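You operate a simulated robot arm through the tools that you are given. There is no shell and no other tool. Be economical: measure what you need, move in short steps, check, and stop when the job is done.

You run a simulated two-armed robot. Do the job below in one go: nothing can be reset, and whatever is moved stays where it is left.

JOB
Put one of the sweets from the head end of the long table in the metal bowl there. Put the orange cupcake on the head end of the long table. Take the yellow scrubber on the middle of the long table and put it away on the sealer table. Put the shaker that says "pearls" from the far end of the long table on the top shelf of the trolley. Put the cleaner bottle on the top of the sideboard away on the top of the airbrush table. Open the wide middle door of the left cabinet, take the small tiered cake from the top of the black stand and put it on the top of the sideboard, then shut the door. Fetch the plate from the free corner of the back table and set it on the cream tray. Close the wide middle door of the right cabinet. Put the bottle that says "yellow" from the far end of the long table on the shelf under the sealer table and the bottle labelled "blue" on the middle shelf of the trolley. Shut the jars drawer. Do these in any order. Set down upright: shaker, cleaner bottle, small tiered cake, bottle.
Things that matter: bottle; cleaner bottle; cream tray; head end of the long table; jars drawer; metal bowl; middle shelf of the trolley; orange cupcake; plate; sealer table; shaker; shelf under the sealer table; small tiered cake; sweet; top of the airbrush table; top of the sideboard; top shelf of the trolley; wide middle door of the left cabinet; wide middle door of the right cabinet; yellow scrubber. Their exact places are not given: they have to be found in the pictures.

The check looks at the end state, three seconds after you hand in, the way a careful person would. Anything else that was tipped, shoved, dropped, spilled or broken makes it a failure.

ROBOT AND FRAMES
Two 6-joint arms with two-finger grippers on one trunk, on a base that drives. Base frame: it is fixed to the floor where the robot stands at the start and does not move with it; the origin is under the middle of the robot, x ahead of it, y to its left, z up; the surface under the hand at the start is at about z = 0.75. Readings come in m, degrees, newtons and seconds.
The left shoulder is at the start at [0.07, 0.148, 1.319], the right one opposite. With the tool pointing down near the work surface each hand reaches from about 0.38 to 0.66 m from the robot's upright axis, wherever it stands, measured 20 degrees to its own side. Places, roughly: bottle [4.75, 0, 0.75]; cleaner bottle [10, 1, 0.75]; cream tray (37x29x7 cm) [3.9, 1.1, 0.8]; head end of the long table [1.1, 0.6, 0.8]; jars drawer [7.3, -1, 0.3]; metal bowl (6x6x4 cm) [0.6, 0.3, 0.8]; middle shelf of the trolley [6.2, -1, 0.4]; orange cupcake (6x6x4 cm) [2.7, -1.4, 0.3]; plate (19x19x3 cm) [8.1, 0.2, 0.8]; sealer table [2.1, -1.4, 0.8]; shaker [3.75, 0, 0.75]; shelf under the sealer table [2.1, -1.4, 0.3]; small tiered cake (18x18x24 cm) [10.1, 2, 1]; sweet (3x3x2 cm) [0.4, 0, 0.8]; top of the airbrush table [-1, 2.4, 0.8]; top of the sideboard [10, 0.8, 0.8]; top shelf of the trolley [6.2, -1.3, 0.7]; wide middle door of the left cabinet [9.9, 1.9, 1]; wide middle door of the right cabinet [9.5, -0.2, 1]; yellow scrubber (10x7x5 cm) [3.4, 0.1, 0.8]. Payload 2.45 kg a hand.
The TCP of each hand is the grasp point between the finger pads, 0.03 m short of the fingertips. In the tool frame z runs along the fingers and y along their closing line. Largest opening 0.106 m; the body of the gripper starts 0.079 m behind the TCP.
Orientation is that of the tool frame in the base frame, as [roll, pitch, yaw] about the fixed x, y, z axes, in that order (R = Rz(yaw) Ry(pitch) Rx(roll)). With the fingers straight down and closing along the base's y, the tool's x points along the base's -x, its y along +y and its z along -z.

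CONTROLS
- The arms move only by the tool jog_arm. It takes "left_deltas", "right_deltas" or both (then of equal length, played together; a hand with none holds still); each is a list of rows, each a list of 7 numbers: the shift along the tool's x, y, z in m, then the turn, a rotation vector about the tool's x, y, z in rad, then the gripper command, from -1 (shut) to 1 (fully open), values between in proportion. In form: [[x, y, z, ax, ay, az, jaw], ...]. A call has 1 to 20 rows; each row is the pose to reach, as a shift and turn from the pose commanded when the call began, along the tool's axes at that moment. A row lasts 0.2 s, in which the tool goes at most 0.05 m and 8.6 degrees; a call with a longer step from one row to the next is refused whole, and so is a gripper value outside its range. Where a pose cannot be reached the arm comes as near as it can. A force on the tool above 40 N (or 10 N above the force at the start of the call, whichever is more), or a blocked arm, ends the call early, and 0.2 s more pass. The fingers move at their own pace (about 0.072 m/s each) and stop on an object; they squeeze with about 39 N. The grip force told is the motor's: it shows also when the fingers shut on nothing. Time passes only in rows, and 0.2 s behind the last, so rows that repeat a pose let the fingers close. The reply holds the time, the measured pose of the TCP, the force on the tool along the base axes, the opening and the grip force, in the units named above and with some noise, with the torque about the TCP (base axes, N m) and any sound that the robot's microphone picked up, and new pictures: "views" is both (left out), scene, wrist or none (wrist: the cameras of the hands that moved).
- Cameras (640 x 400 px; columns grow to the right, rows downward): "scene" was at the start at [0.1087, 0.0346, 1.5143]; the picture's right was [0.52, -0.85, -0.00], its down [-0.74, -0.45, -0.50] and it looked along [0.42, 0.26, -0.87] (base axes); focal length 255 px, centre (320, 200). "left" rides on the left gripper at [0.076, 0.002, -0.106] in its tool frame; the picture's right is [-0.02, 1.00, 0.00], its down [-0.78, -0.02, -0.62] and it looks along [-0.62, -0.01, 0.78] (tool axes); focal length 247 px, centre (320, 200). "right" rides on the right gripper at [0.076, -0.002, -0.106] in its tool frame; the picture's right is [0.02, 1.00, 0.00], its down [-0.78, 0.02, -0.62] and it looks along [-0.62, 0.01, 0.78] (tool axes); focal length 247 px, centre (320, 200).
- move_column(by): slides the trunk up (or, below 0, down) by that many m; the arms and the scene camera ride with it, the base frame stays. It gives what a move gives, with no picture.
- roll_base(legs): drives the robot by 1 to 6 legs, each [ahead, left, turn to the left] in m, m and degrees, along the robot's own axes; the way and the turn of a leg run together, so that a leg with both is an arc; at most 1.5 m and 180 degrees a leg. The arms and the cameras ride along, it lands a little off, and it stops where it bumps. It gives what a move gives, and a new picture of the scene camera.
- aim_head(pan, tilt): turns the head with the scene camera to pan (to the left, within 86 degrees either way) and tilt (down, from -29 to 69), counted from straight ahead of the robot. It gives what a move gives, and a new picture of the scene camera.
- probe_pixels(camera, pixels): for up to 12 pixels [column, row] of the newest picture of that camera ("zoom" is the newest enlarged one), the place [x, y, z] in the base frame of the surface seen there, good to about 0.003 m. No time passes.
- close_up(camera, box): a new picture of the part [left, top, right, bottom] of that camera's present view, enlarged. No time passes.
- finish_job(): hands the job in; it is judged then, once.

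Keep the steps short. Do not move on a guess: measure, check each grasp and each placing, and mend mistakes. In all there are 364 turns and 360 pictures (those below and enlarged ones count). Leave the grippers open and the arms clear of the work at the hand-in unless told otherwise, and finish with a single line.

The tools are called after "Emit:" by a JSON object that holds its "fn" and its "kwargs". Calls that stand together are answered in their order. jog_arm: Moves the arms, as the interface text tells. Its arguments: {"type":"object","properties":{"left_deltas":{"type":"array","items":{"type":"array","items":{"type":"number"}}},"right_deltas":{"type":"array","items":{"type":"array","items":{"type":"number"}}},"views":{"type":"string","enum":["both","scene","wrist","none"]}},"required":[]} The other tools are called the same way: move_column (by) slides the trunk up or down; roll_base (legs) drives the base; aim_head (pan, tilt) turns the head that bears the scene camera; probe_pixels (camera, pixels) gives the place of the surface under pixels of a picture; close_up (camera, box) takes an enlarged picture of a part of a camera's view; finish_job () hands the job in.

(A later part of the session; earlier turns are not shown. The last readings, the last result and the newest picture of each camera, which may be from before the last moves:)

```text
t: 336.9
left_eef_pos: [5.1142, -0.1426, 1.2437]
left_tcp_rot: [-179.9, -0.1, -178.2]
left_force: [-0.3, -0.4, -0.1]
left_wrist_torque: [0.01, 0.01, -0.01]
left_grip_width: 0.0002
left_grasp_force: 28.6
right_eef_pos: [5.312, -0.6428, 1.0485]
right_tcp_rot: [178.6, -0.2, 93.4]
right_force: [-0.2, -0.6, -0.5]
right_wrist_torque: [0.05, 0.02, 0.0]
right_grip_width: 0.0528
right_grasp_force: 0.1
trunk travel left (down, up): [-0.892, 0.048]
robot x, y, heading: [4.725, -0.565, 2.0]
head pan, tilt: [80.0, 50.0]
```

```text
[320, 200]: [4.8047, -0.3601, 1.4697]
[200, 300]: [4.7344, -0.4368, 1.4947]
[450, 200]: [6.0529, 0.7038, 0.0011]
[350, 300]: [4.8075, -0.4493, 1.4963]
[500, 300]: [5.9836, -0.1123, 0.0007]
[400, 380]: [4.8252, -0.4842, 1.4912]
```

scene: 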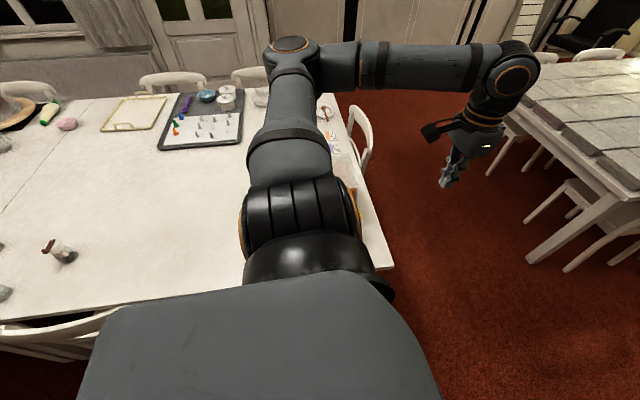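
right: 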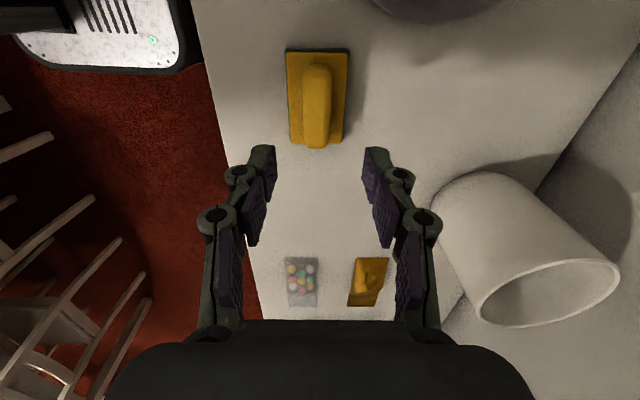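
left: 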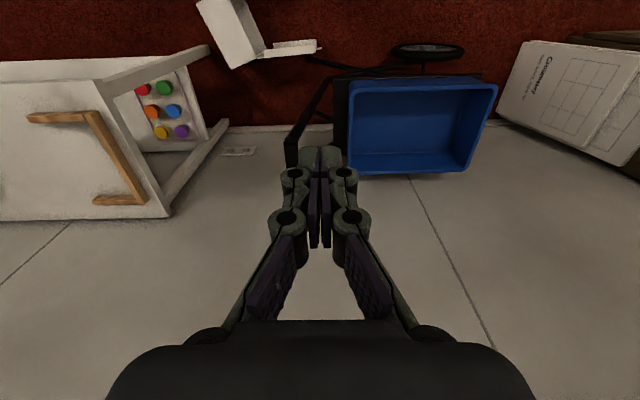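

I'll turn to face the table here (the hand is higher than the bottles).

Emit:
{"fn": "roll_base", "kwargs": {"legs": [[0, 0, 88]]}}

Emit:
{"fn": "aim_head", "kwargs": {"pan": -5, "tilt": 48}}

```text
t: 341.0
left_eef_pos: [4.3161, -0.1612, 1.2442]
left_tcp_rot: [-179.9, 0.0, -90.6]
left_force: [-0.3, -0.4, 0.1]
left_wrist_torque: [-0.01, 0.01, 0.01]
left_grip_width: 0.0
left_grasp_force: 28.7
right_eef_pos: [4.8254, 0.0157, 1.0488]
right_tcp_rot: [178.7, -0.2, -178.8]
right_force: [-0.6, 0.1, -0.1]
right_wrist_torque: [0.01, -0.01, -0.01]
right_grip_width: 0.0529
right_grasp_force: 0.1
trunk travel left (down, up): [-0.892, 0.048]
robot x, y, heading: [4.7258, -0.5634, 89.3]
head pan, tilt: [80.0, 50.0]
```

scene: 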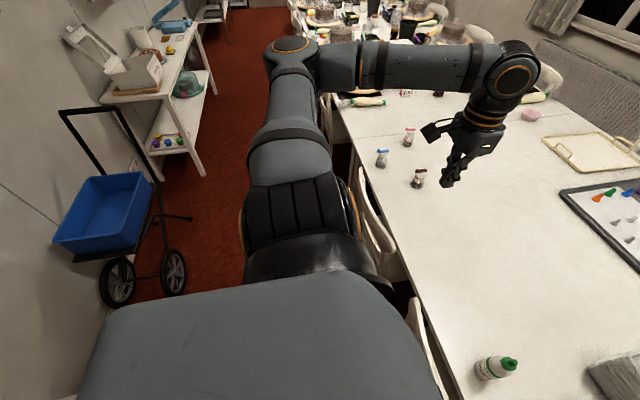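

```text
t: 342.6
left_eef_pos: [4.3164, -0.1619, 1.2435]
left_tcp_rot: [-179.9, 0.0, -90.4]
left_force: [-0.4, -0.4, -0.2]
left_wrist_torque: [0.01, 0.0, -0.01]
left_grip_width: 0.0002
left_grasp_force: 28.8
right_eef_pos: [4.824, 0.017, 1.0487]
right_tcp_rot: [178.6, -0.1, -178.8]
right_force: [-0.1, -0.4, -0.2]
right_wrist_torque: [-0.01, -0.03, 0.01]
right_grip_width: 0.053
right_grasp_force: 0.1
trunk travel left (down, up): [-0.892, 0.048]
robot x, y, heading: [4.7249, -0.5654, 89.4]
head pan, tilt: [-5.0, 48.0]
```

scene: 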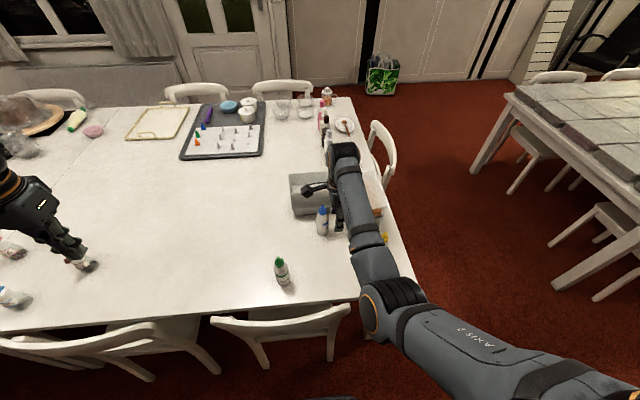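

Emit:
{"fn": "close_up", "kwargs": {"camera": "scene", "box": [260, 170, 420, 300]}}

Emit:
{"fn": "probe_pixels", "kwargs": {"camera": "scene", "pixels": [[322, 222], [323, 208], [384, 238], [282, 280], [280, 325], [345, 308], [215, 320], [350, 300], [410, 290], [305, 205]]}}

```text
3.08 times, centred on (340, 235) of scene
```

zoom: 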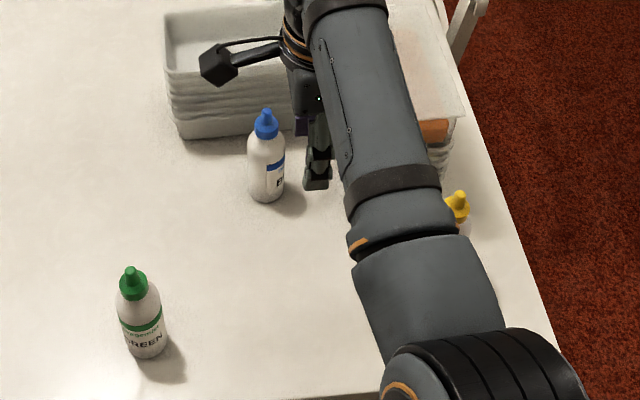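

```text
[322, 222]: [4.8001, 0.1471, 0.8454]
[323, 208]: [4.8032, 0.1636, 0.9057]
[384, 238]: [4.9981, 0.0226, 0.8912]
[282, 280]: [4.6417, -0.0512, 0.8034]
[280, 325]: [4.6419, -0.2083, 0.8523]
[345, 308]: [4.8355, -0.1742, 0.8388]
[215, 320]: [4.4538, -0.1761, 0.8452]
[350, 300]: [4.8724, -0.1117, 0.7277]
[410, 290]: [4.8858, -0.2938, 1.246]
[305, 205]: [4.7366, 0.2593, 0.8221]
```

The blue bottle is at (4.803, 0.165) and the yellow at about (4.998, 0.035). A chair blocks this side, so I'll go round to the far end of the table and face -x.

Emit:
{"fn": "roll_base", "kwargs": {"legs": [[0, -0.85, 0], [0.42, 0, 0], [0, 0, 90]]}}

Emit:
{"fn": "aim_head", "kwargs": {"pan": -8, "tilt": 52}}

Emit:
{"fn": "close_up", "kwargs": {"camera": "scene", "box": [220, 80, 460, 280]}}

```text
t: 353.1
left_eef_pos: [5.1693, -0.5527, 1.244]
left_tcp_rot: [-179.8, 0.0, -0.4]
left_force: [-1.2, 0.6, -1.3]
left_wrist_torque: [-0.01, -0.02, 0.01]
left_grip_width: 0.0
left_grasp_force: 28.7
right_eef_pos: [4.9898, -0.0439, 1.0487]
right_tcp_rot: [178.7, -0.2, -88.8]
right_force: [-0.5, 0.7, 0.3]
right_wrist_torque: [0.03, 0.01, 0.0]
right_grip_width: 0.0529
right_grasp_force: 0.1
trunk travel left (down, up): [-0.892, 0.048]
robot x, y, heading: [5.5787, -0.1413, 179.6]
head pan, tilt: [-5.0, 48.0]
```

scene: 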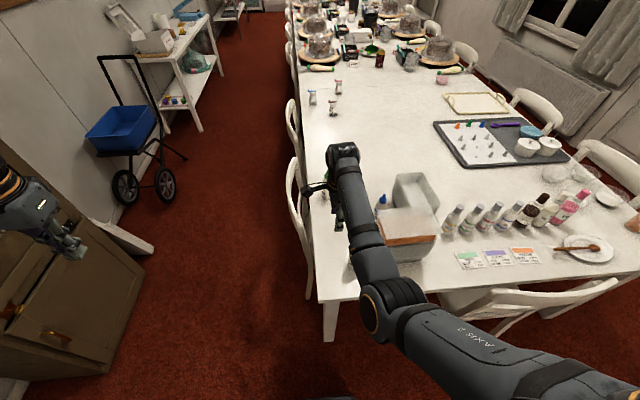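

```text
t: 353.8
left_eef_pos: [5.1694, -0.5522, 1.2442]
left_tcp_rot: [-179.9, -0.1, -0.4]
left_force: [-0.3, -0.5, 0.3]
left_wrist_torque: [0.02, -0.02, -0.04]
left_grip_width: 0.0002
left_grasp_force: 28.4
right_eef_pos: [4.9908, -0.045, 1.0484]
right_tcp_rot: [178.8, -0.1, -88.8]
right_force: [-0.3, -0.2, 0.8]
right_wrist_torque: [0.01, 0.02, 0.02]
right_grip_width: 0.0532
right_grasp_force: 0.1
trunk travel left (down, up): [-0.892, 0.048]
robot x, y, heading: [5.5756, -0.145, 179.8]
head pan, tilt: [-8.0, 52.0]
```

scene: 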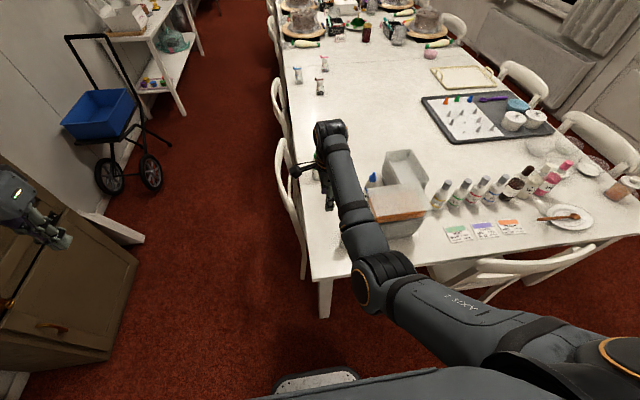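

```text
2.00 times, centred on (340, 180) of scene
```

zoom: 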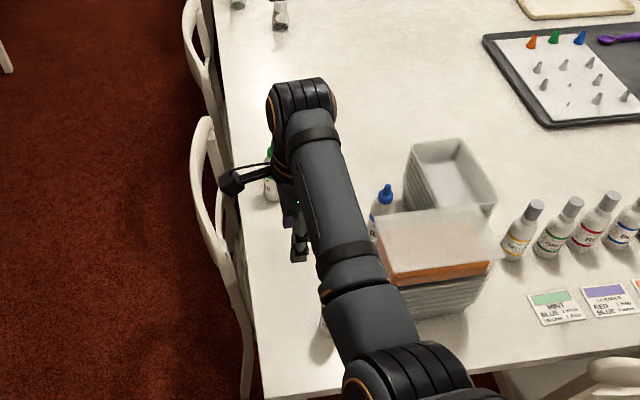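

There is also a row of grey-capped bottles with coloured labels. I need to read them all before picking.

Emit:
{"fn": "close_up", "kwargs": {"camera": "scene", "box": [420, 150, 580, 250]}}

Emit:
{"fn": "jog_arm", "kwargs": {"right_deltas": [[0, 0, 0, 0, 0, 0, 0]], "views": "wrist"}}

```text
4.00 times, centred on (500, 200) of scene
```

zoom: 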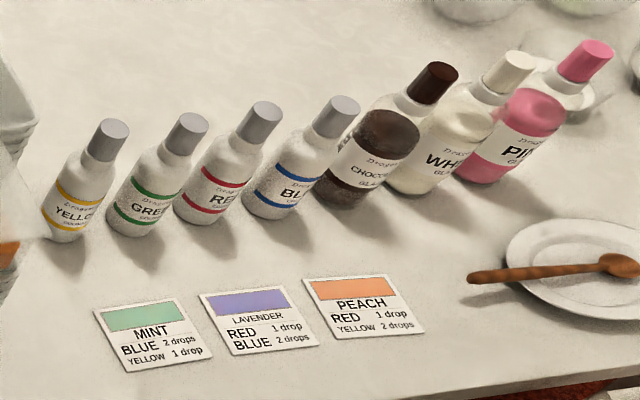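

```text
t: 354.2
left_eef_pos: [5.168, -0.5535, 1.2441]
left_tcp_rot: [-180.0, -0.1, -0.4]
left_force: [-0.2, -0.8, 0.3]
left_wrist_torque: [0.01, 0.01, 0.02]
left_grip_width: 0.0
left_grasp_force: 28.3
right_eef_pos: [4.9916, -0.0448, 1.0481]
right_tcp_rot: [178.7, -0.2, -88.9]
right_force: [0.4, 0.0, -0.5]
right_wrist_torque: [-0.03, 0.0, -0.01]
right_grip_width: 0.0533
right_grasp_force: 0.1
trunk travel left (down, up): [-0.892, 0.048]
robot x, y, heading: [5.5744, -0.1443, 179.7]
head pan, tilt: [-8.0, 52.0]
```

right: 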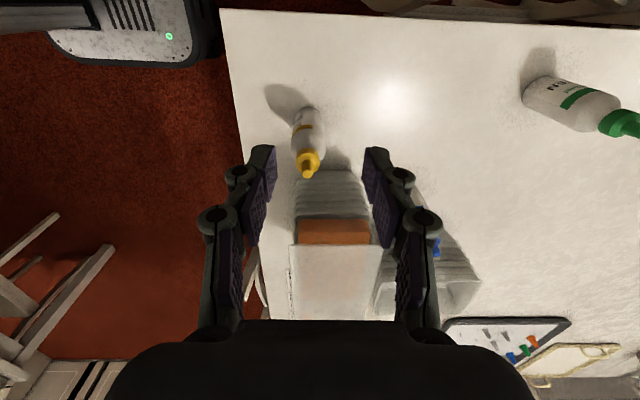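

The rough place given for "bottle" fits the three squeeze bottles. I'll read their labels rather than trust the cap colours.

Emit:
{"fn": "close_up", "kwargs": {"camera": "right", "box": [270, 80, 370, 190]}}

Emit:
{"fn": "close_up", "kwargs": {"camera": "scene", "box": [340, 160, 400, 220]}}

```text
3.64 times, centred on (320, 135) of right
```

zoom: 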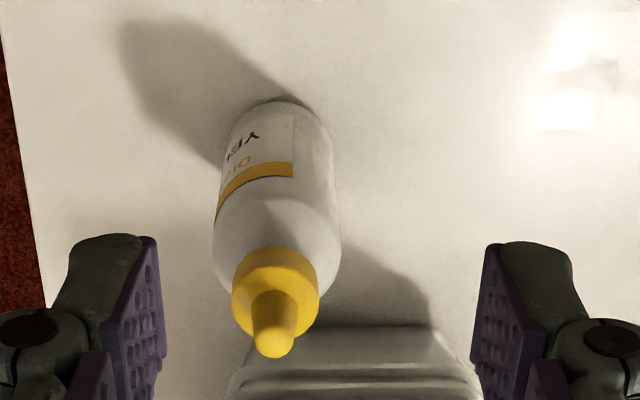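

```text
6.67 times, centred on (370, 190) of scene
```

zoom: 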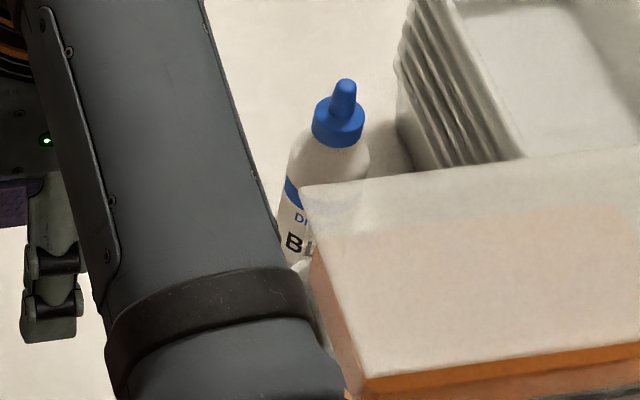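

The squeeze bottles read "YE…" (yellow cap) and "BL…" (blue cap). I'll measure the yellow bottle for the grasp.

Emit:
{"fn": "probe_pixels", "kwargs": {"camera": "right", "pixels": [[308, 158], [306, 172], [308, 140], [296, 140], [320, 140], [308, 115], [325, 180], [440, 250]]}}

```text
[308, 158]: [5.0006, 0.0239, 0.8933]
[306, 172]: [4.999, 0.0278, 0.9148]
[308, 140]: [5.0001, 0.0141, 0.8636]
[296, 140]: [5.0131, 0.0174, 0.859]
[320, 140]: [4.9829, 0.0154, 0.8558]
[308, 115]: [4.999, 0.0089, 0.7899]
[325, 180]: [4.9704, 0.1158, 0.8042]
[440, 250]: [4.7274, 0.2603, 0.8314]
```

Emit:
{"fn": "jog_arm", "kwargs": {"right_deltas": [[-0.035, -0.004, 0.0, 0, 0, 0, 0.5], [-0.075, -0.007, 0.02, 0, 0, 0, 0.5], [-0.075, -0.007, 0.06, 0, 0, 0, 0.5], [-0.075, -0.007, 0.1, 0, 0, 0, 0.5], [-0.075, -0.007, 0.14, 0, 0, 0, 0.5], [-0.075, -0.007, 0.18, 0, 0, 0, 0.5], [-0.075, -0.007, 0.203, 0, 0, 0, 0.5], [-0.075, -0.007, 0.203, 0, 0, 0, 0]], "views": "wrist"}}

```text
t: 356.0
left_eef_pos: [5.1697, -0.5533, 1.243]
left_tcp_rot: [-179.9, -0.1, -0.4]
left_force: [0.2, 0.8, 0.3]
left_wrist_torque: [-0.03, 0.0, 0.0]
left_grip_width: 0.0
left_grasp_force: 29.2
right_eef_pos: [4.9925, 0.031, 0.8457]
right_tcp_rot: [178.5, -0.2, -88.8]
right_force: [-0.1, -0.3, -0.4]
right_wrist_torque: [0.0, -0.02, 0.01]
right_grip_width: 0.053
right_grasp_force: 0.2
right hand out of reach, approached as far as the arm can: row 7
trunk travel left (down, up): [-0.892, 0.048]
robot x, y, heading: [5.5739, -0.1445, 179.7]
head pan, tilt: [-8.0, 52.0]
```

right: 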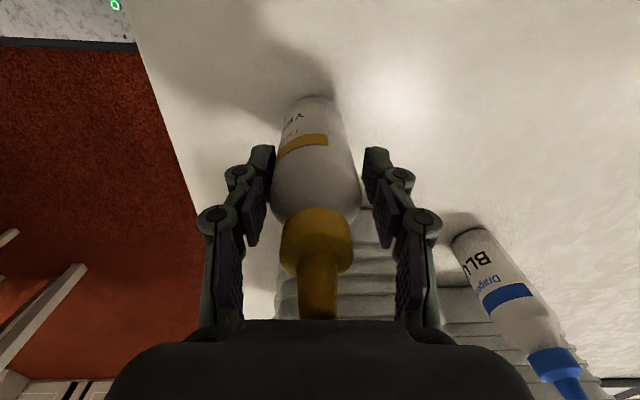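

The bottle is between the fingers. I'll close and lift.

Emit:
{"fn": "jog_arm", "kwargs": {"right_deltas": [[0, 0, 0, 0, 0, 0, -0.3], [0, 0, 0, 0, 0, 0, -0.6], [0, 0, 0, 0, 0, 0, -0.6], [0, 0, -0.04, 0, 0, 0, -0.6], [0, 0, -0.08, 0, 0, 0, -0.6], [0, 0, -0.12, 0, 0, 0, -0.6], [0, 0, -0.16, 0, 0, 0, -0.6]], "views": "wrist"}}

```text
t: 357.6
left_eef_pos: [5.1691, -0.5528, 1.2437]
left_tcp_rot: [-179.9, -0.1, -0.4]
left_force: [-0.5, 0.4, 0.3]
left_wrist_torque: [0.0, 0.01, -0.03]
left_grip_width: 0.0001
left_grasp_force: 29.4
right_eef_pos: [4.9967, 0.0311, 1.0065]
right_tcp_rot: [178.7, -0.2, -88.8]
right_force: [-0.1, -0.5, -1.9]
right_wrist_torque: [0.02, 0.03, 0.03]
right_grip_width: 0.0456
right_grasp_force: 38.6
trunk travel left (down, up): [-0.892, 0.048]
robot x, y, heading: [5.5761, -0.1433, 179.8]
head pan, tilt: [-8.0, 52.0]
```

right: 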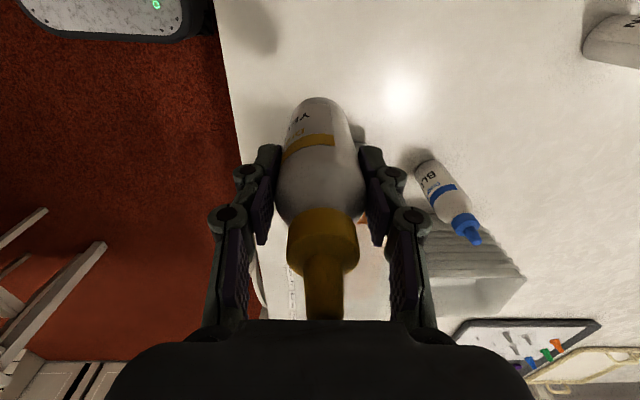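

Held (46 mm). Now to the sealer table's lower shelf: sideways into the aisle, along it, then turn to face the table.

Emit:
{"fn": "roll_base", "kwargs": {"legs": [[0, 0.41, 0], [1.45, 0, 0], [1.45, 0, 0], [0, 0, 90]]}}

Emit:
{"fn": "jog_arm", "kwargs": {"right_deltas": [[0, 0, 0.04, 0, 0, 0, -0.6], [0.02, 0, 0.08, 0, 0, 0, -0.6], [0.05, 0, 0.1, 0, 0, 0, -0.6], [0.09, 0, 0.11, 0, 0, 0, -0.6], [0.13, 0, 0.11, 0, 0, 0, -0.6], [0.15, 0, 0.11, 0, 0, 0, -0.6]], "views": "none"}}

Emit:
{"fn": "aim_head", "kwargs": {"pan": -10, "tilt": 45}}

```text
t: 377.5
left_eef_pos: [3.0837, -0.9132, 1.2431]
left_tcp_rot: [-179.9, -0.1, 88.0]
left_force: [0.8, 0.5, -0.6]
left_wrist_torque: [-0.01, 0.0, -0.01]
left_grip_width: 0.0
left_grasp_force: 28.4
right_eef_pos: [2.4962, -1.0691, 1.0075]
right_tcp_rot: [178.7, -0.3, -0.5]
right_force: [-0.2, -0.6, -1.3]
right_wrist_torque: [0.03, -0.01, 0.01]
right_grip_width: 0.0457
right_grasp_force: 39.2
trunk travel left (down, up): [-0.892, 0.048]
robot x, y, heading: [2.6865, -0.4966, -91.8]
head pan, tilt: [-8.0, 52.0]
```

scene: 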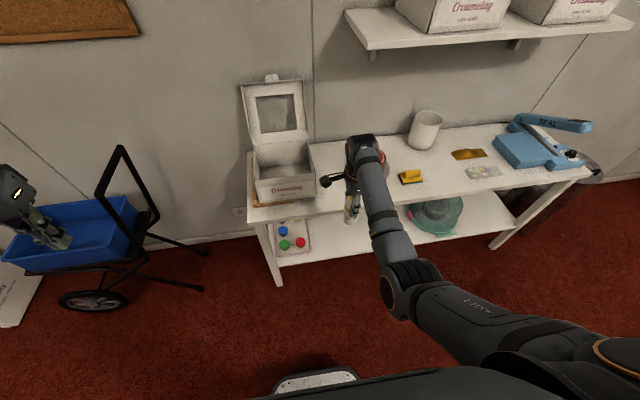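

```text
t: 378.9
left_eef_pos: [3.0852, -0.9134, 1.2429]
left_tcp_rot: [-179.8, 0.0, 88.0]
left_force: [0.3, -0.4, 0.5]
left_wrist_torque: [-0.01, 0.02, 0.03]
left_grip_width: 0.0
left_grasp_force: 28.5
right_eef_pos: [2.6484, -1.0732, 0.8942]
right_tcp_rot: [178.6, -0.2, -0.4]
right_force: [0.2, 0.3, -2.0]
right_wrist_torque: [-0.02, -0.01, 0.03]
right_grip_width: 0.0455
right_grasp_force: 38.8
trunk travel left (down, up): [-0.892, 0.048]
robot x, y, heading: [2.6885, -0.4925, -92.1]
head pan, tilt: [-8.0, 52.0]
```

```text
t: 379.6
left_eef_pos: [3.0853, -0.9132, 1.2427]
left_tcp_rot: [-180.0, -0.1, 88.0]
left_force: [-0.8, 0.3, -0.2]
left_wrist_torque: [-0.01, -0.05, 0.04]
left_grip_width: 0.0
left_grasp_force: 28.3
right_eef_pos: [2.6459, -1.0728, 0.894]
right_tcp_rot: [178.7, -0.1, -0.4]
right_force: [0.0, -0.1, -1.4]
right_wrist_torque: [0.0, -0.01, -0.03]
right_grip_width: 0.0456
right_grasp_force: 39.2
trunk travel left (down, up): [-0.892, 0.048]
robot x, y, heading: [2.6877, -0.498, -91.8]
head pan, tilt: [-10.0, 45.0]
```

scene: 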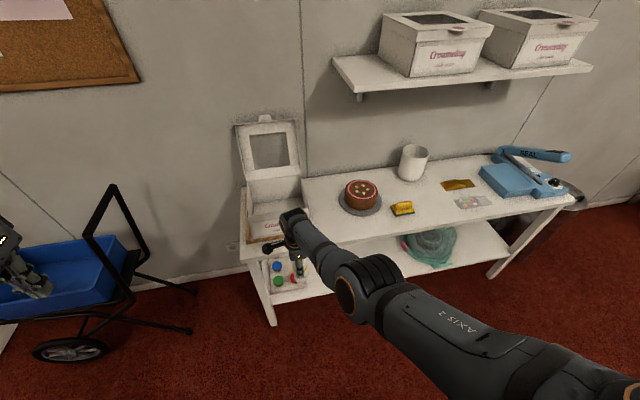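

The hand is in front of the table's edge. I'll lower the trunk so the bottle is just above shelf height, then drive sideways and in.

Emit:
{"fn": "move_column", "kwargs": {"by": -0.4}}

Emit:
{"fn": "move_column", "kwargs": {"by": -0.08}}

Emit:
{"fn": "roll_base", "kwargs": {"legs": [[0, -0.28, 1.5], [0.27, 0, 0]]}}

Emit:
{"fn": "jog_arm", "kwargs": {"right_deltas": [[0, 0, 0, 0, 0, 0, -0.6]], "views": "wrist"}}

```text
t: 383.4
left_eef_pos: [3.0847, -0.9131, 0.8427]
left_tcp_rot: [-179.9, -0.1, 88.0]
left_force: [-0.2, -0.9, -0.4]
left_wrist_torque: [0.01, 0.01, -0.02]
left_grip_width: 0.0
left_grasp_force: 28.4
right_eef_pos: [2.6474, -1.0729, 0.4948]
right_tcp_rot: [178.8, -0.2, -0.4]
right_force: [-0.4, 0.3, -1.4]
right_wrist_torque: [0.02, -0.03, 0.02]
right_grip_width: 0.0455
right_grasp_force: 38.7
trunk travel left (down, up): [-0.492, 0.448]
robot x, y, heading: [2.6849, -0.4924, -91.9]
head pan, tilt: [-10.0, 45.0]
```

```text
t: 384.6
left_eef_pos: [3.0854, -0.9113, 0.7635]
left_tcp_rot: [-179.9, -0.1, 88.1]
left_force: [0.8, -1.1, 0.1]
left_wrist_torque: [0.0, -0.02, 0.01]
left_grip_width: 0.0
left_grasp_force: 28.8
right_eef_pos: [2.6468, -1.0731, 0.4149]
right_tcp_rot: [178.7, -0.2, -0.4]
right_force: [0.2, -0.5, -1.6]
right_wrist_torque: [0.0, -0.01, 0.0]
right_grip_width: 0.0455
right_grasp_force: 39.0
trunk travel left (down, up): [-0.412, 0.528]
robot x, y, heading: [2.6857, -0.4955, -91.8]
head pan, tilt: [-10.0, 45.0]
```

```text
t: 388.1
left_eef_pos: [2.8004, -1.1776, 0.7625]
left_tcp_rot: [-179.9, -0.2, 88.9]
left_force: [-0.2, -0.7, -0.3]
left_wrist_torque: [0.06, 0.04, 0.01]
left_grip_width: 0.0
left_grasp_force: 28.8
right_eef_pos: [2.363, -1.3445, 0.4146]
right_tcp_rot: [178.7, -0.3, 0.6]
right_force: [0.2, -0.3, -1.4]
right_wrist_torque: [-0.01, -0.01, -0.01]
right_grip_width: 0.0455
right_grasp_force: 38.9
trunk travel left (down, up): [-0.412, 0.528]
robot x, y, heading: [2.3947, -0.7664, -91.0]
head pan, tilt: [-10.0, 45.0]
```

scene: 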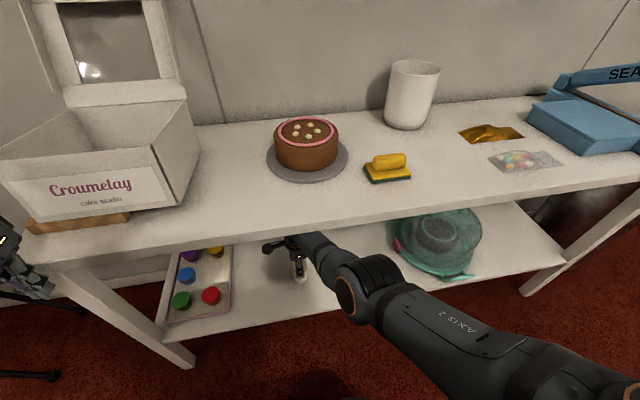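

```text
t: 388.5
left_eef_pos: [2.798, -1.1773, 0.7636]
left_tcp_rot: [-179.8, -0.1, 89.0]
left_force: [0.2, -0.9, 0.6]
left_wrist_torque: [0.01, 0.0, -0.03]
left_grip_width: 0.0002
left_grasp_force: 28.7
right_eef_pos: [2.3631, -1.3443, 0.4141]
right_tcp_rot: [178.8, -0.2, 0.6]
right_force: [-0.4, 0.2, -1.5]
right_wrist_torque: [0.0, 0.01, -0.02]
right_grip_width: 0.0455
right_grasp_force: 38.9
trunk travel left (down, up): [-0.412, 0.528]
robot x, y, heading: [2.392, -0.7677, -91.2]
head pan, tilt: [-10.0, 45.0]
```

right: 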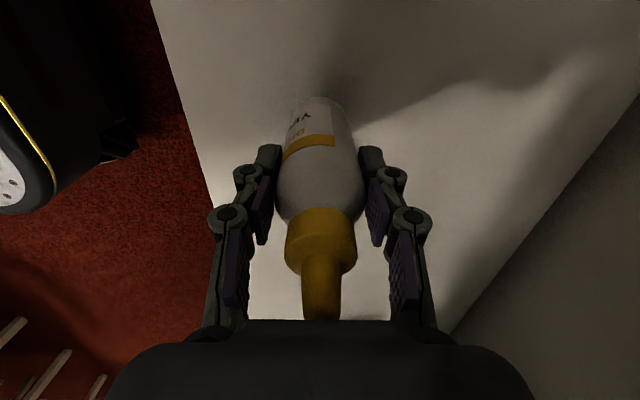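

Emit:
{"fn": "probe_pixels", "kwargs": {"camera": "right", "pixels": [[450, 150], [230, 120], [320, 100]]}}

Emit:
{"fn": "jog_arm", "kwargs": {"right_deltas": [[0, 0, 0.004, 0, 0, 0, -0.6], [0, 0, 0.008, 0, 0, 0, -0.6], [0, 0, 0.012, 0, 0, 0, -0.6], [0, 0, 0.016, 0, 0, 0, -0.6]], "views": "none"}}

```text
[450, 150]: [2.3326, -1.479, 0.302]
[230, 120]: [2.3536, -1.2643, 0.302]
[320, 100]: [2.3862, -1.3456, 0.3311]
```

```text
t: 389.5
left_eef_pos: [2.8004, -1.177, 0.7624]
left_tcp_rot: [-179.9, -0.1, 88.9]
left_force: [0.0, -0.2, 0.3]
left_wrist_torque: [0.0, -0.02, 0.01]
left_grip_width: 0.0002
left_grasp_force: 29.0
right_eef_pos: [2.3617, -1.3426, 0.4071]
right_tcp_rot: [178.7, -0.3, 0.5]
right_force: [0.4, 0.1, -1.7]
right_wrist_torque: [-0.02, 0.02, -0.03]
right_grip_width: 0.0454
right_grasp_force: 38.7
right hand out of reach, approached as far as the arm can: row 2, 3, 4
trunk travel left (down, up): [-0.412, 0.528]
robot x, y, heading: [2.396, -0.7646, -91.0]
head pan, tilt: [-10.0, 45.0]
```

The shelf is at z 0.302 and the bottle's bottom is about 9 mm above it. I'll use the trunk for the last bit, then release.

Emit:
{"fn": "move_column", "kwargs": {"by": -0.01}}

Emit:
{"fn": "jog_arm", "kwargs": {"right_deltas": [[0, 0, 0, 0, 0, 0, -0.1], [0, 0, 0, 0, 0, 0, 0.3], [0, 0, 0, 0, 0, 0, 0.3], [0, 0, -0.02, 0, 0, 0, 0.3], [0, 0, -0.04, 0, 0, 0, 0.3]], "views": "wrist"}}

```text
t: 390.1
left_eef_pos: [2.8, -1.1771, 0.7533]
left_tcp_rot: [-179.9, -0.2, 88.9]
left_force: [1.0, -0.5, 0.4]
left_wrist_torque: [0.0, 0.02, -0.02]
left_grip_width: 0.0
left_grasp_force: 28.7
right_eef_pos: [2.3622, -1.3414, 0.3982]
right_tcp_rot: [178.8, -0.1, 0.5]
right_force: [0.3, 0.4, -1.4]
right_wrist_torque: [0.0, -0.02, -0.02]
right_grip_width: 0.0454
right_grasp_force: 38.7
trunk travel left (down, up): [-0.402, 0.538]
robot x, y, heading: [2.3955, -0.766, -91.1]
head pan, tilt: [-10.0, 45.0]
```

```text
t: 391.3
left_eef_pos: [2.8006, -1.1771, 0.7533]
left_tcp_rot: [-179.8, -0.1, 88.9]
left_force: [0.8, -0.3, -0.3]
left_wrist_torque: [0.02, -0.01, 0.04]
left_grip_width: 0.0
left_grasp_force: 28.6
right_eef_pos: [2.3506, -1.3522, 0.4457]
right_tcp_rot: [177.8, 0.7, -0.1]
right_force: [0.1, -0.5, -0.6]
right_wrist_torque: [-0.07, -0.01, -0.03]
right_grip_width: 0.069
right_grasp_force: 0.1
trunk travel left (down, up): [-0.402, 0.538]
robot x, y, heading: [2.3969, -0.7664, -91.1]
head pan, tilt: [-10.0, 45.0]
```

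right: 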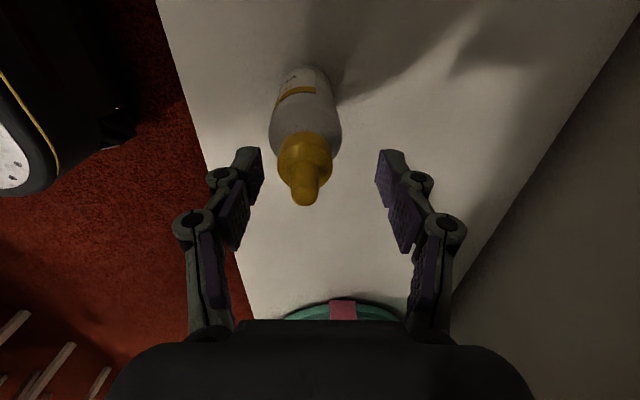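

The bottle stands on the shelf. The fingers straddle it in y, so I'll slide out sideways (-x) first, then back away.

Emit:
{"fn": "jog_arm", "kwargs": {"right_deltas": [[-0.03, 0.0, 0, 0, 0, 0, 0.5], [-0.06, 0, 0, 0, 0, 0, 0.5], [-0.09, 0, 0, 0, 0, 0, 0.5]], "views": "wrist"}}

Emit:
{"fn": "roll_base", "kwargs": {"legs": [[-0.25, 0, 0]]}}

Emit:
{"fn": "close_up", "kwargs": {"camera": "scene", "box": [160, 120, 420, 330]}}

```text
t: 392.1
left_eef_pos: [2.799, -1.1768, 0.7527]
left_tcp_rot: [-179.8, -0.2, 89.1]
left_force: [0.4, 0.2, 0.3]
left_wrist_torque: [0.02, 0.0, 0.03]
left_grip_width: 0.0
left_grasp_force: 28.6
right_eef_pos: [2.2722, -1.3418, 0.4382]
right_tcp_rot: [178.7, -0.2, 0.5]
right_force: [-0.4, 0.0, 0.0]
right_wrist_torque: [0.01, -0.05, -0.01]
right_grip_width: 0.0795
right_grasp_force: 0.1
trunk travel left (down, up): [-0.402, 0.538]
robot x, y, heading: [2.3954, -0.768, -91.0]
head pan, tilt: [-10.0, 45.0]
```

right: 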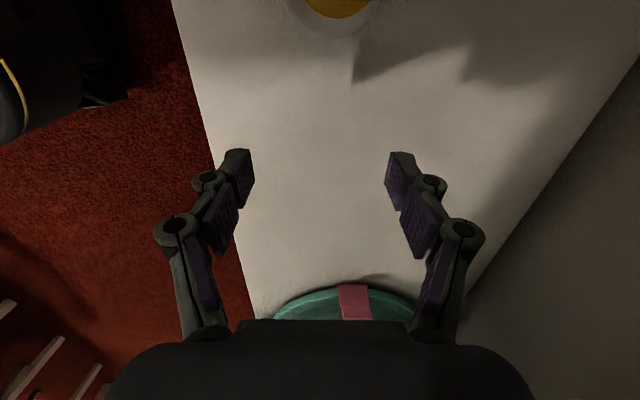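

```text
t: 393.9
left_eef_pos: [2.8053, -0.9224, 0.7542]
left_tcp_rot: [-179.9, -0.1, 89.3]
left_force: [-0.4, 0.5, -0.4]
left_wrist_torque: [0.01, 0.0, -0.02]
left_grip_width: 0.0
left_grasp_force: 28.5
right_eef_pos: [2.278, -1.0891, 0.4388]
right_tcp_rot: [178.7, -0.3, 0.9]
right_force: [-0.4, -0.2, 0.7]
right_wrist_torque: [0.0, -0.01, -0.03]
right_grip_width: 0.0794
right_grasp_force: 0.1
trunk travel left (down, up): [-0.402, 0.538]
robot x, y, heading: [2.3977, -0.5145, -90.5]
head pan, tilt: [-10.0, 45.0]
```

scene: 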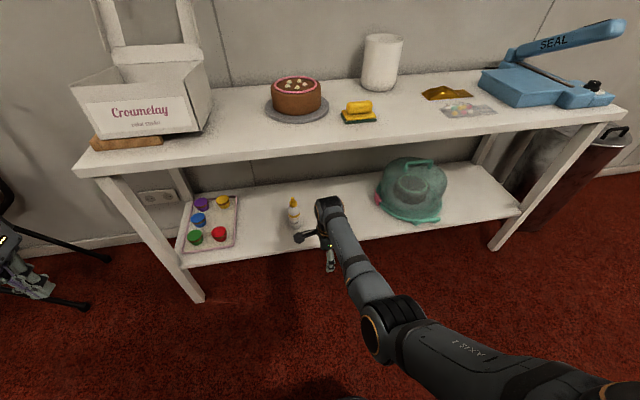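

```text
1.90 times, centred on (290, 225) of scene
```

zoom: 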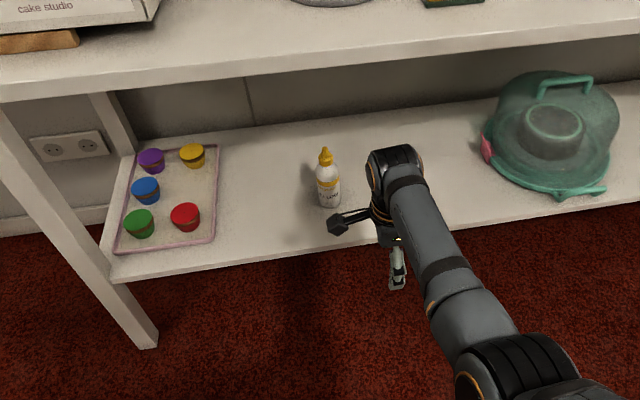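

The yellow bottle stands on the shelf. Next is the pearls shaker. I'll raise the trunk, drive to x≈3.6 and face the table.

Emit:
{"fn": "move_column", "kwargs": {"by": 0.4}}

Emit:
{"fn": "move_column", "kwargs": {"by": 0.11}}

Emit:
{"fn": "roll_base", "kwargs": {"legs": [[0, 0, 90.5], [1.24, -0.04, 0], [0, 0, 90]]}}

Emit:
{"fn": "jog_arm", "kwargs": {"right_deltas": [[0, 0, 0, 0, 0, 0, 0.5]], "views": "wrist"}}

```text
t: 397.7
left_eef_pos: [2.8057, -0.9225, 1.1539]
left_tcp_rot: [-180.0, -0.1, 89.2]
left_force: [-0.2, -0.2, 0.0]
left_wrist_torque: [-0.01, -0.03, 0.0]
left_grip_width: 0.0
left_grasp_force: 28.7
right_eef_pos: [2.2767, -1.0897, 0.8387]
right_tcp_rot: [178.8, -0.2, 1.0]
right_force: [-0.4, -0.5, 0.5]
right_wrist_torque: [0.0, 0.02, -0.02]
right_grip_width: 0.0794
right_grasp_force: 0.1
trunk travel left (down, up): [-0.802, 0.138]
robot x, y, heading: [2.3999, -0.5115, -90.6]
head pan, tilt: [-10.0, 45.0]
```

```text
t: 399.2
left_eef_pos: [2.8057, -0.9226, 1.2631]
left_tcp_rot: [-179.9, -0.1, 89.4]
left_force: [-0.2, -0.2, 0.0]
left_wrist_torque: [0.0, -0.05, 0.01]
left_grip_width: 0.0
left_grasp_force: 28.3
right_eef_pos: [2.2781, -1.0887, 0.948]
right_tcp_rot: [178.7, -0.3, 0.9]
right_force: [0.3, 0.4, -0.6]
right_wrist_torque: [0.04, -0.01, -0.01]
right_grip_width: 0.0795
right_grasp_force: 0.0
trunk travel left (down, up): [-0.912, 0.028]
robot x, y, heading: [2.4013, -0.5151, -90.7]
head pan, tilt: [-10.0, 45.0]
```

```text
t: 413.1
left_eef_pos: [3.2037, -0.189, 1.2637]
left_tcp_rot: [-179.9, 0.0, -90.4]
left_force: [-0.2, 0.6, -0.4]
left_wrist_torque: [0.03, -0.01, -0.05]
left_grip_width: 0.0
left_grasp_force: 28.6
right_eef_pos: [3.7298, -0.0183, 0.9482]
right_tcp_rot: [178.7, -0.2, -178.7]
right_force: [0.1, 0.1, 0.8]
right_wrist_torque: [0.0, -0.02, 0.02]
right_grip_width: 0.0797
right_grasp_force: 0.1
trunk travel left (down, up): [-0.912, 0.028]
robot x, y, heading: [3.6114, -0.5984, 89.8]
head pan, tilt: [-10.0, 45.0]
```

scene: 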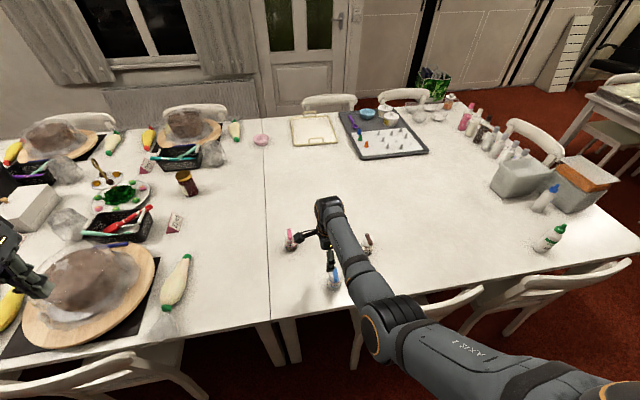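

```text
t: 413.5
left_eef_pos: [3.2023, -0.1896, 1.2637]
left_tcp_rot: [-179.8, -0.1, -90.2]
left_force: [-0.8, 0.0, -0.2]
left_wrist_torque: [0.0, 0.01, 0.0]
left_grip_width: 0.0003
left_grasp_force: 28.8
right_eef_pos: [3.7298, -0.0186, 0.9474]
right_tcp_rot: [178.7, -0.1, -178.7]
right_force: [-0.5, -0.2, -0.4]
right_wrist_torque: [0.01, -0.01, -0.01]
right_grip_width: 0.0794
right_grasp_force: 0.1
trunk travel left (down, up): [-0.912, 0.028]
robot x, y, heading: [3.6149, -0.5955, 89.6]
head pan, tilt: [-10.0, 45.0]
```

right: 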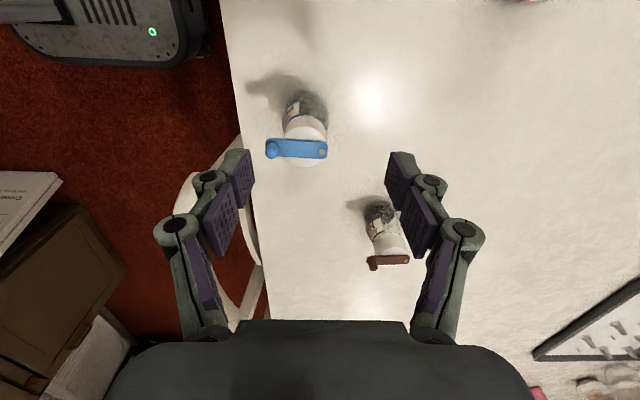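

Emit:
{"fn": "probe_pixels", "kwargs": {"camera": "right", "pixels": [[297, 148], [320, 148], [271, 148], [305, 128], [288, 125], [324, 125], [303, 105], [385, 262]]}}

Emit:
{"fn": "probe_pixels", "kwargs": {"camera": "scene", "pixels": [[292, 120], [333, 114], [297, 145], [338, 142], [315, 130], [305, 145]]}}

```text
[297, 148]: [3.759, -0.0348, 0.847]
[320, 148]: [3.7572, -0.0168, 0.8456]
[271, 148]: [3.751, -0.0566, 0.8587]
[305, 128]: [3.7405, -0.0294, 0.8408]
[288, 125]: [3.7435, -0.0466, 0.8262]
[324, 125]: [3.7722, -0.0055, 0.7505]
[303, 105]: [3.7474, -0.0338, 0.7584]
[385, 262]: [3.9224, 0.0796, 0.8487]
```

```text
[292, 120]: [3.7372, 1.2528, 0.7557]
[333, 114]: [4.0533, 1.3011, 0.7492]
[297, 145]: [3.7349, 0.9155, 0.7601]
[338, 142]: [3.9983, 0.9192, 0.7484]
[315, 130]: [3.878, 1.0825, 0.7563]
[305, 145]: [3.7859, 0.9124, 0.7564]
```

Emit:
{"fn": "jog_arm", "kwargs": {"right_deltas": [[-0.016, -0.006, 0.0, 0, 0, 0, 0.5], [-0.032, -0.0125, 0.03, 0, 0, 0, 0.5], [-0.032, -0.0125, 0.07, 0, 0, 0, 0.5], [-0.032, -0.0125, 0.11, 0, 0, 0, 0.5], [-0.032, -0.0125, 0.149, 0, 0, 0, 0.5], [-0.032, -0.0125, 0.149, 0, 0, 0, -0.1], [-0.032, -0.0125, 0.149, 0, 0, 0, -0.5], [-0.032, -0.0125, 0.149, 0, 0, 0, -0.5]], "views": "wrist"}}

```text
t: 415.3
left_eef_pos: [3.2033, -0.1921, 1.2643]
left_tcp_rot: [-179.9, 0.0, -90.3]
left_force: [0.2, 0.5, -0.4]
left_wrist_torque: [0.02, 0.02, 0.04]
left_grip_width: 0.0
left_grasp_force: 29.1
right_eef_pos: [3.7695, -0.0466, 0.8245]
right_tcp_rot: [178.1, -0.2, -178.8]
right_force: [0.8, 9.3, 20.2]
right_wrist_torque: [1.24, 0.06, -0.16]
right_grip_width: 0.0541
right_grasp_force: 39.3
right hand out of reach, approached as far as the arm can: row 4, 5, 6, 7, 8
trunk travel left (down, up): [-0.912, 0.028]
robot x, y, heading: [3.6123, -0.5951, 89.6]
head pan, tilt: [-10.0, 45.0]
```

right: 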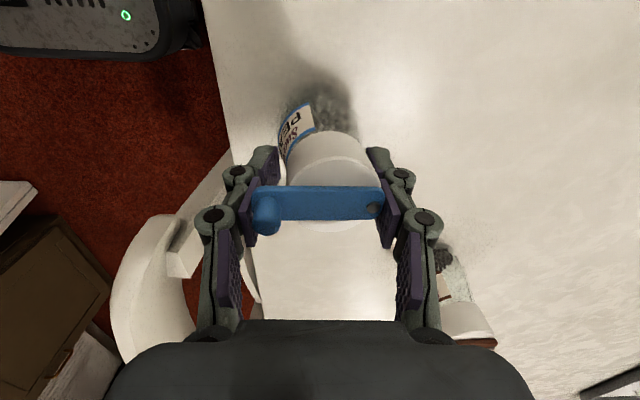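

It caught the lever instead of the jar because the arm ran out of downward reach. I'll release, lower the trunk and re-grip on the jar body.

Emit:
{"fn": "jog_arm", "kwargs": {"right_deltas": [[0, 0, -0.003, 0, 0, 0, 0.2], [0, 0, -0.003, 0, 0, 0, 0.6], [0, 0, -0.04, 0, 0, 0, 0.6], [0, 0, -0.075, 0, 0, 0, 0.6]], "views": "wrist"}}

Emit:
{"fn": "move_column", "kwargs": {"by": -0.1}}

Emit:
{"fn": "probe_pixels", "kwargs": {"camera": "right", "pixels": [[320, 150], [320, 160], [290, 150], [350, 150], [320, 130], [320, 105]]}}

```text
t: 416.3
left_eef_pos: [3.2034, -0.1896, 1.2646]
left_tcp_rot: [-179.8, -0.1, -90.3]
left_force: [0.9, 1.3, 1.2]
left_wrist_torque: [0.0, 0.01, 0.02]
left_grip_width: 0.0003
left_grasp_force: 28.6
right_eef_pos: [3.7679, -0.0495, 0.8924]
right_tcp_rot: [178.8, -0.1, -178.8]
right_force: [0.1, -0.3, -0.4]
right_wrist_torque: [0.0, 0.0, -0.03]
right_grip_width: 0.0851
right_grasp_force: 0.1
trunk travel left (down, up): [-0.912, 0.028]
robot x, y, heading: [3.6119, -0.5954, 89.5]
head pan, tilt: [-10.0, 45.0]
```

right: 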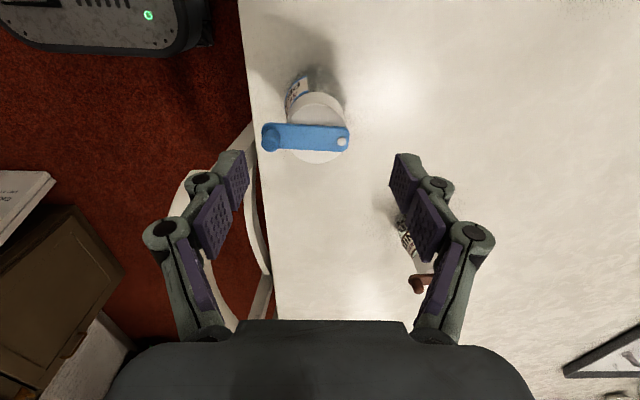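

```text
t: 417.6
left_eef_pos: [3.2031, -0.1899, 1.1635]
left_tcp_rot: [-179.9, -0.1, -90.3]
left_force: [0.9, -0.4, 0.3]
left_wrist_torque: [-0.01, -0.01, -0.01]
left_grip_width: 0.0
left_grasp_force: 28.8
right_eef_pos: [3.7677, -0.0476, 0.7933]
right_tcp_rot: [178.9, -0.2, -178.8]
right_force: [-0.2, -1.3, 0.1]
right_wrist_torque: [0.05, -0.02, 0.04]
right_grip_width: 0.0849
right_grasp_force: 0.1
trunk travel left (down, up): [-0.812, 0.128]
robot x, y, heading: [3.6148, -0.5954, 89.7]
head pan, tilt: [-10.0, 45.0]
```

```text
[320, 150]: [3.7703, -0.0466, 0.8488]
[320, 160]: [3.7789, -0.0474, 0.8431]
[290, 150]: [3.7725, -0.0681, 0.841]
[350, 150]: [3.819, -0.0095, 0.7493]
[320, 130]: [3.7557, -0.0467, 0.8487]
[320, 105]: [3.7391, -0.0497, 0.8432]
```

After the column move the fingers surround the jar (centre about (3.759, -0.0475)). I'll centre in x and close on the jar body.

Emit:
{"fn": "jog_arm", "kwargs": {"right_deltas": [[0.008, 0, 0, 0, 0, 0, 0.6], [0.008, 0, 0, 0, 0, 0, 0], [0.008, 0, 0, 0, 0, 0, -0.5], [0.008, 0, 0, 0, 0, 0, -0.5], [0.008, 0, -0.02, 0, 0, 0, -0.5]], "views": "wrist"}}

```text
t: 418.8
left_eef_pos: [3.2046, -0.189, 1.1635]
left_tcp_rot: [-179.9, -0.1, -90.3]
left_force: [-0.5, 0.7, 0.4]
left_wrist_torque: [0.03, -0.01, -0.04]
left_grip_width: 0.0002
left_grasp_force: 28.6
right_eef_pos: [3.7588, -0.0466, 0.8111]
right_tcp_rot: [178.9, -0.2, -178.6]
right_force: [0.1, -1.0, -1.4]
right_wrist_torque: [-0.01, 0.02, 0.0]
right_grip_width: 0.0551
right_grasp_force: 38.8
trunk travel left (down, up): [-0.812, 0.128]
robot x, y, heading: [3.6109, -0.5958, 89.8]
head pan, tilt: [-10.0, 45.0]
```

right: 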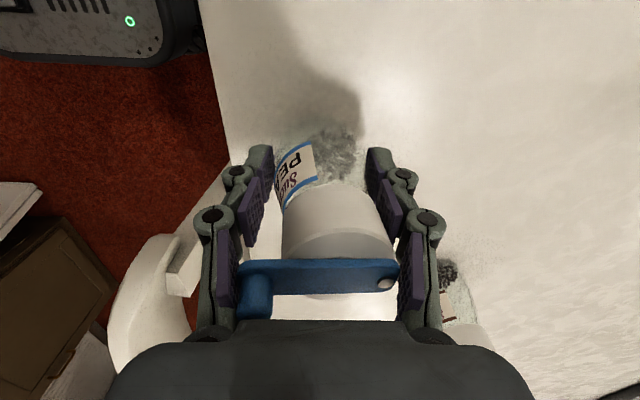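

The jar is held (55 mm). I'll raise the trunk and drive toward the trolley, stopping short to look.

Emit:
{"fn": "move_column", "kwargs": {"by": 0.12}}

Emit:
{"fn": "roll_base", "kwargs": {"legs": [[0, 0, -90], [1.3, 0.1, 0], [0.9, 0.1, 0]]}}

Emit:
{"fn": "aim_head", "kwargs": {"pan": -50, "tilt": 40}}

```text
t: 420.3
left_eef_pos: [3.2036, -0.1894, 1.2828]
left_tcp_rot: [-179.8, -0.1, -90.3]
left_force: [-0.1, -1.1, 0.2]
left_wrist_torque: [-0.01, -0.02, -0.02]
left_grip_width: 0.0002
left_grasp_force: 28.3
right_eef_pos: [3.7596, -0.0456, 0.9324]
right_tcp_rot: [178.8, -0.2, -178.7]
right_force: [0.0, 0.3, -1.4]
right_wrist_torque: [0.03, 0.04, 0.0]
right_grip_width: 0.0554
right_grasp_force: 38.8
trunk travel left (down, up): [-0.932, 0.008]
robot x, y, heading: [3.6121, -0.5919, 89.8]
head pan, tilt: [-10.0, 45.0]
```

```text
t: 434.8
left_eef_pos: [6.1812, 0.0289, 1.2836]
left_tcp_rot: [-179.8, -0.1, -180.0]
left_force: [0.1, 0.2, -0.4]
left_wrist_torque: [-0.01, 0.02, 0.04]
left_grip_width: 0.0001
left_grasp_force: 28.7
right_eef_pos: [6.3278, -0.5263, 0.9321]
right_tcp_rot: [178.7, -0.1, 91.6]
right_force: [0.4, -0.2, -1.2]
right_wrist_torque: [-0.03, 0.01, 0.02]
right_grip_width: 0.0553
right_grasp_force: 38.7
trunk travel left (down, up): [-0.932, 0.008]
robot x, y, heading: [5.7807, -0.3869, 0.2]
head pan, tilt: [-10.0, 45.0]
```

scene: 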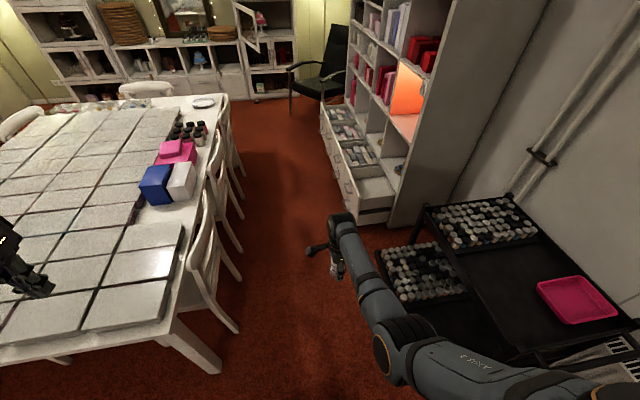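

```text
t: 435.9
left_eef_pos: [6.1815, 0.0289, 1.2831]
left_tcp_rot: [-180.0, -0.1, -179.8]
left_force: [0.2, -0.7, -0.3]
left_wrist_torque: [0.0, -0.02, -0.02]
left_grip_width: 0.0
left_grasp_force: 28.8
right_eef_pos: [6.328, -0.5255, 0.9331]
right_tcp_rot: [178.7, -0.2, 91.7]
right_force: [0.2, 0.0, -2.5]
right_wrist_torque: [0.02, 0.01, -0.01]
right_grip_width: 0.0551
right_grasp_force: 39.4
trunk travel left (down, up): [-0.932, 0.008]
robot x, y, heading: [5.7789, -0.3824, 0.3]
head pan, tilt: [-50.0, 40.0]
```

scene: 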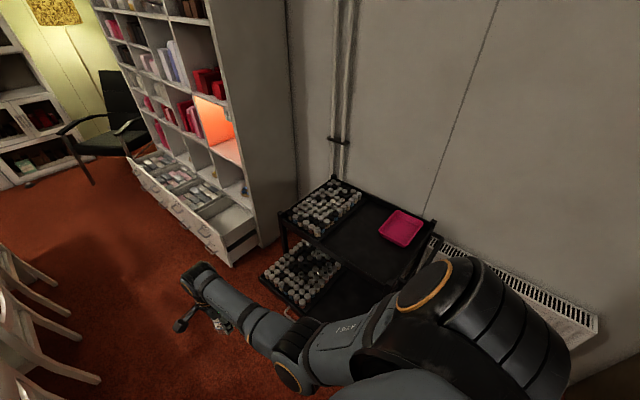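

Emit:
{"fn": "probe_pixels", "kwargs": {"camera": "scene", "pixels": [[334, 180], [282, 212], [435, 225], [385, 290], [360, 235], [400, 225], [345, 195], [370, 210], [300, 280], [345, 300], [230, 255], [165, 205]]}}

Emit:
{"fn": "close_up", "kwargs": {"camera": "scene", "box": [240, 150, 460, 350]}}

```text
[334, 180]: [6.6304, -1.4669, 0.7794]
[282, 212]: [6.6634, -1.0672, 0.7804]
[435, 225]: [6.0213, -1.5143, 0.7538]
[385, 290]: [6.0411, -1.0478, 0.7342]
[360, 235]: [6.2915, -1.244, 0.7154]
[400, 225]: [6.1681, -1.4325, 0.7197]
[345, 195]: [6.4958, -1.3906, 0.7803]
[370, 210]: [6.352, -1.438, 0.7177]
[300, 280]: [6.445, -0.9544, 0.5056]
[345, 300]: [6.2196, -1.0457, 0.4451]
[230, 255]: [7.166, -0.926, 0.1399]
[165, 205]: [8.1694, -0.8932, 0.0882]
```

```text
2.00 times, centred on (350, 250) of scene
```

zoom: 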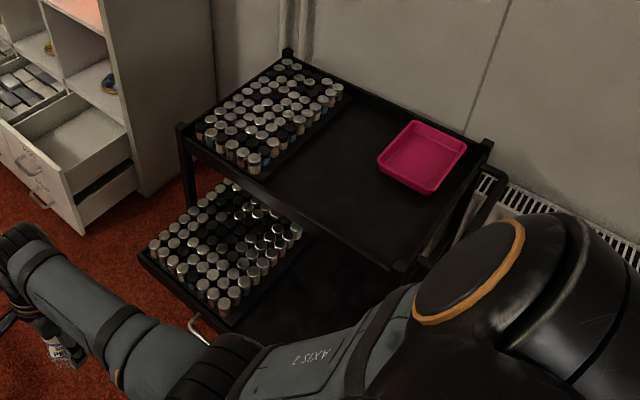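

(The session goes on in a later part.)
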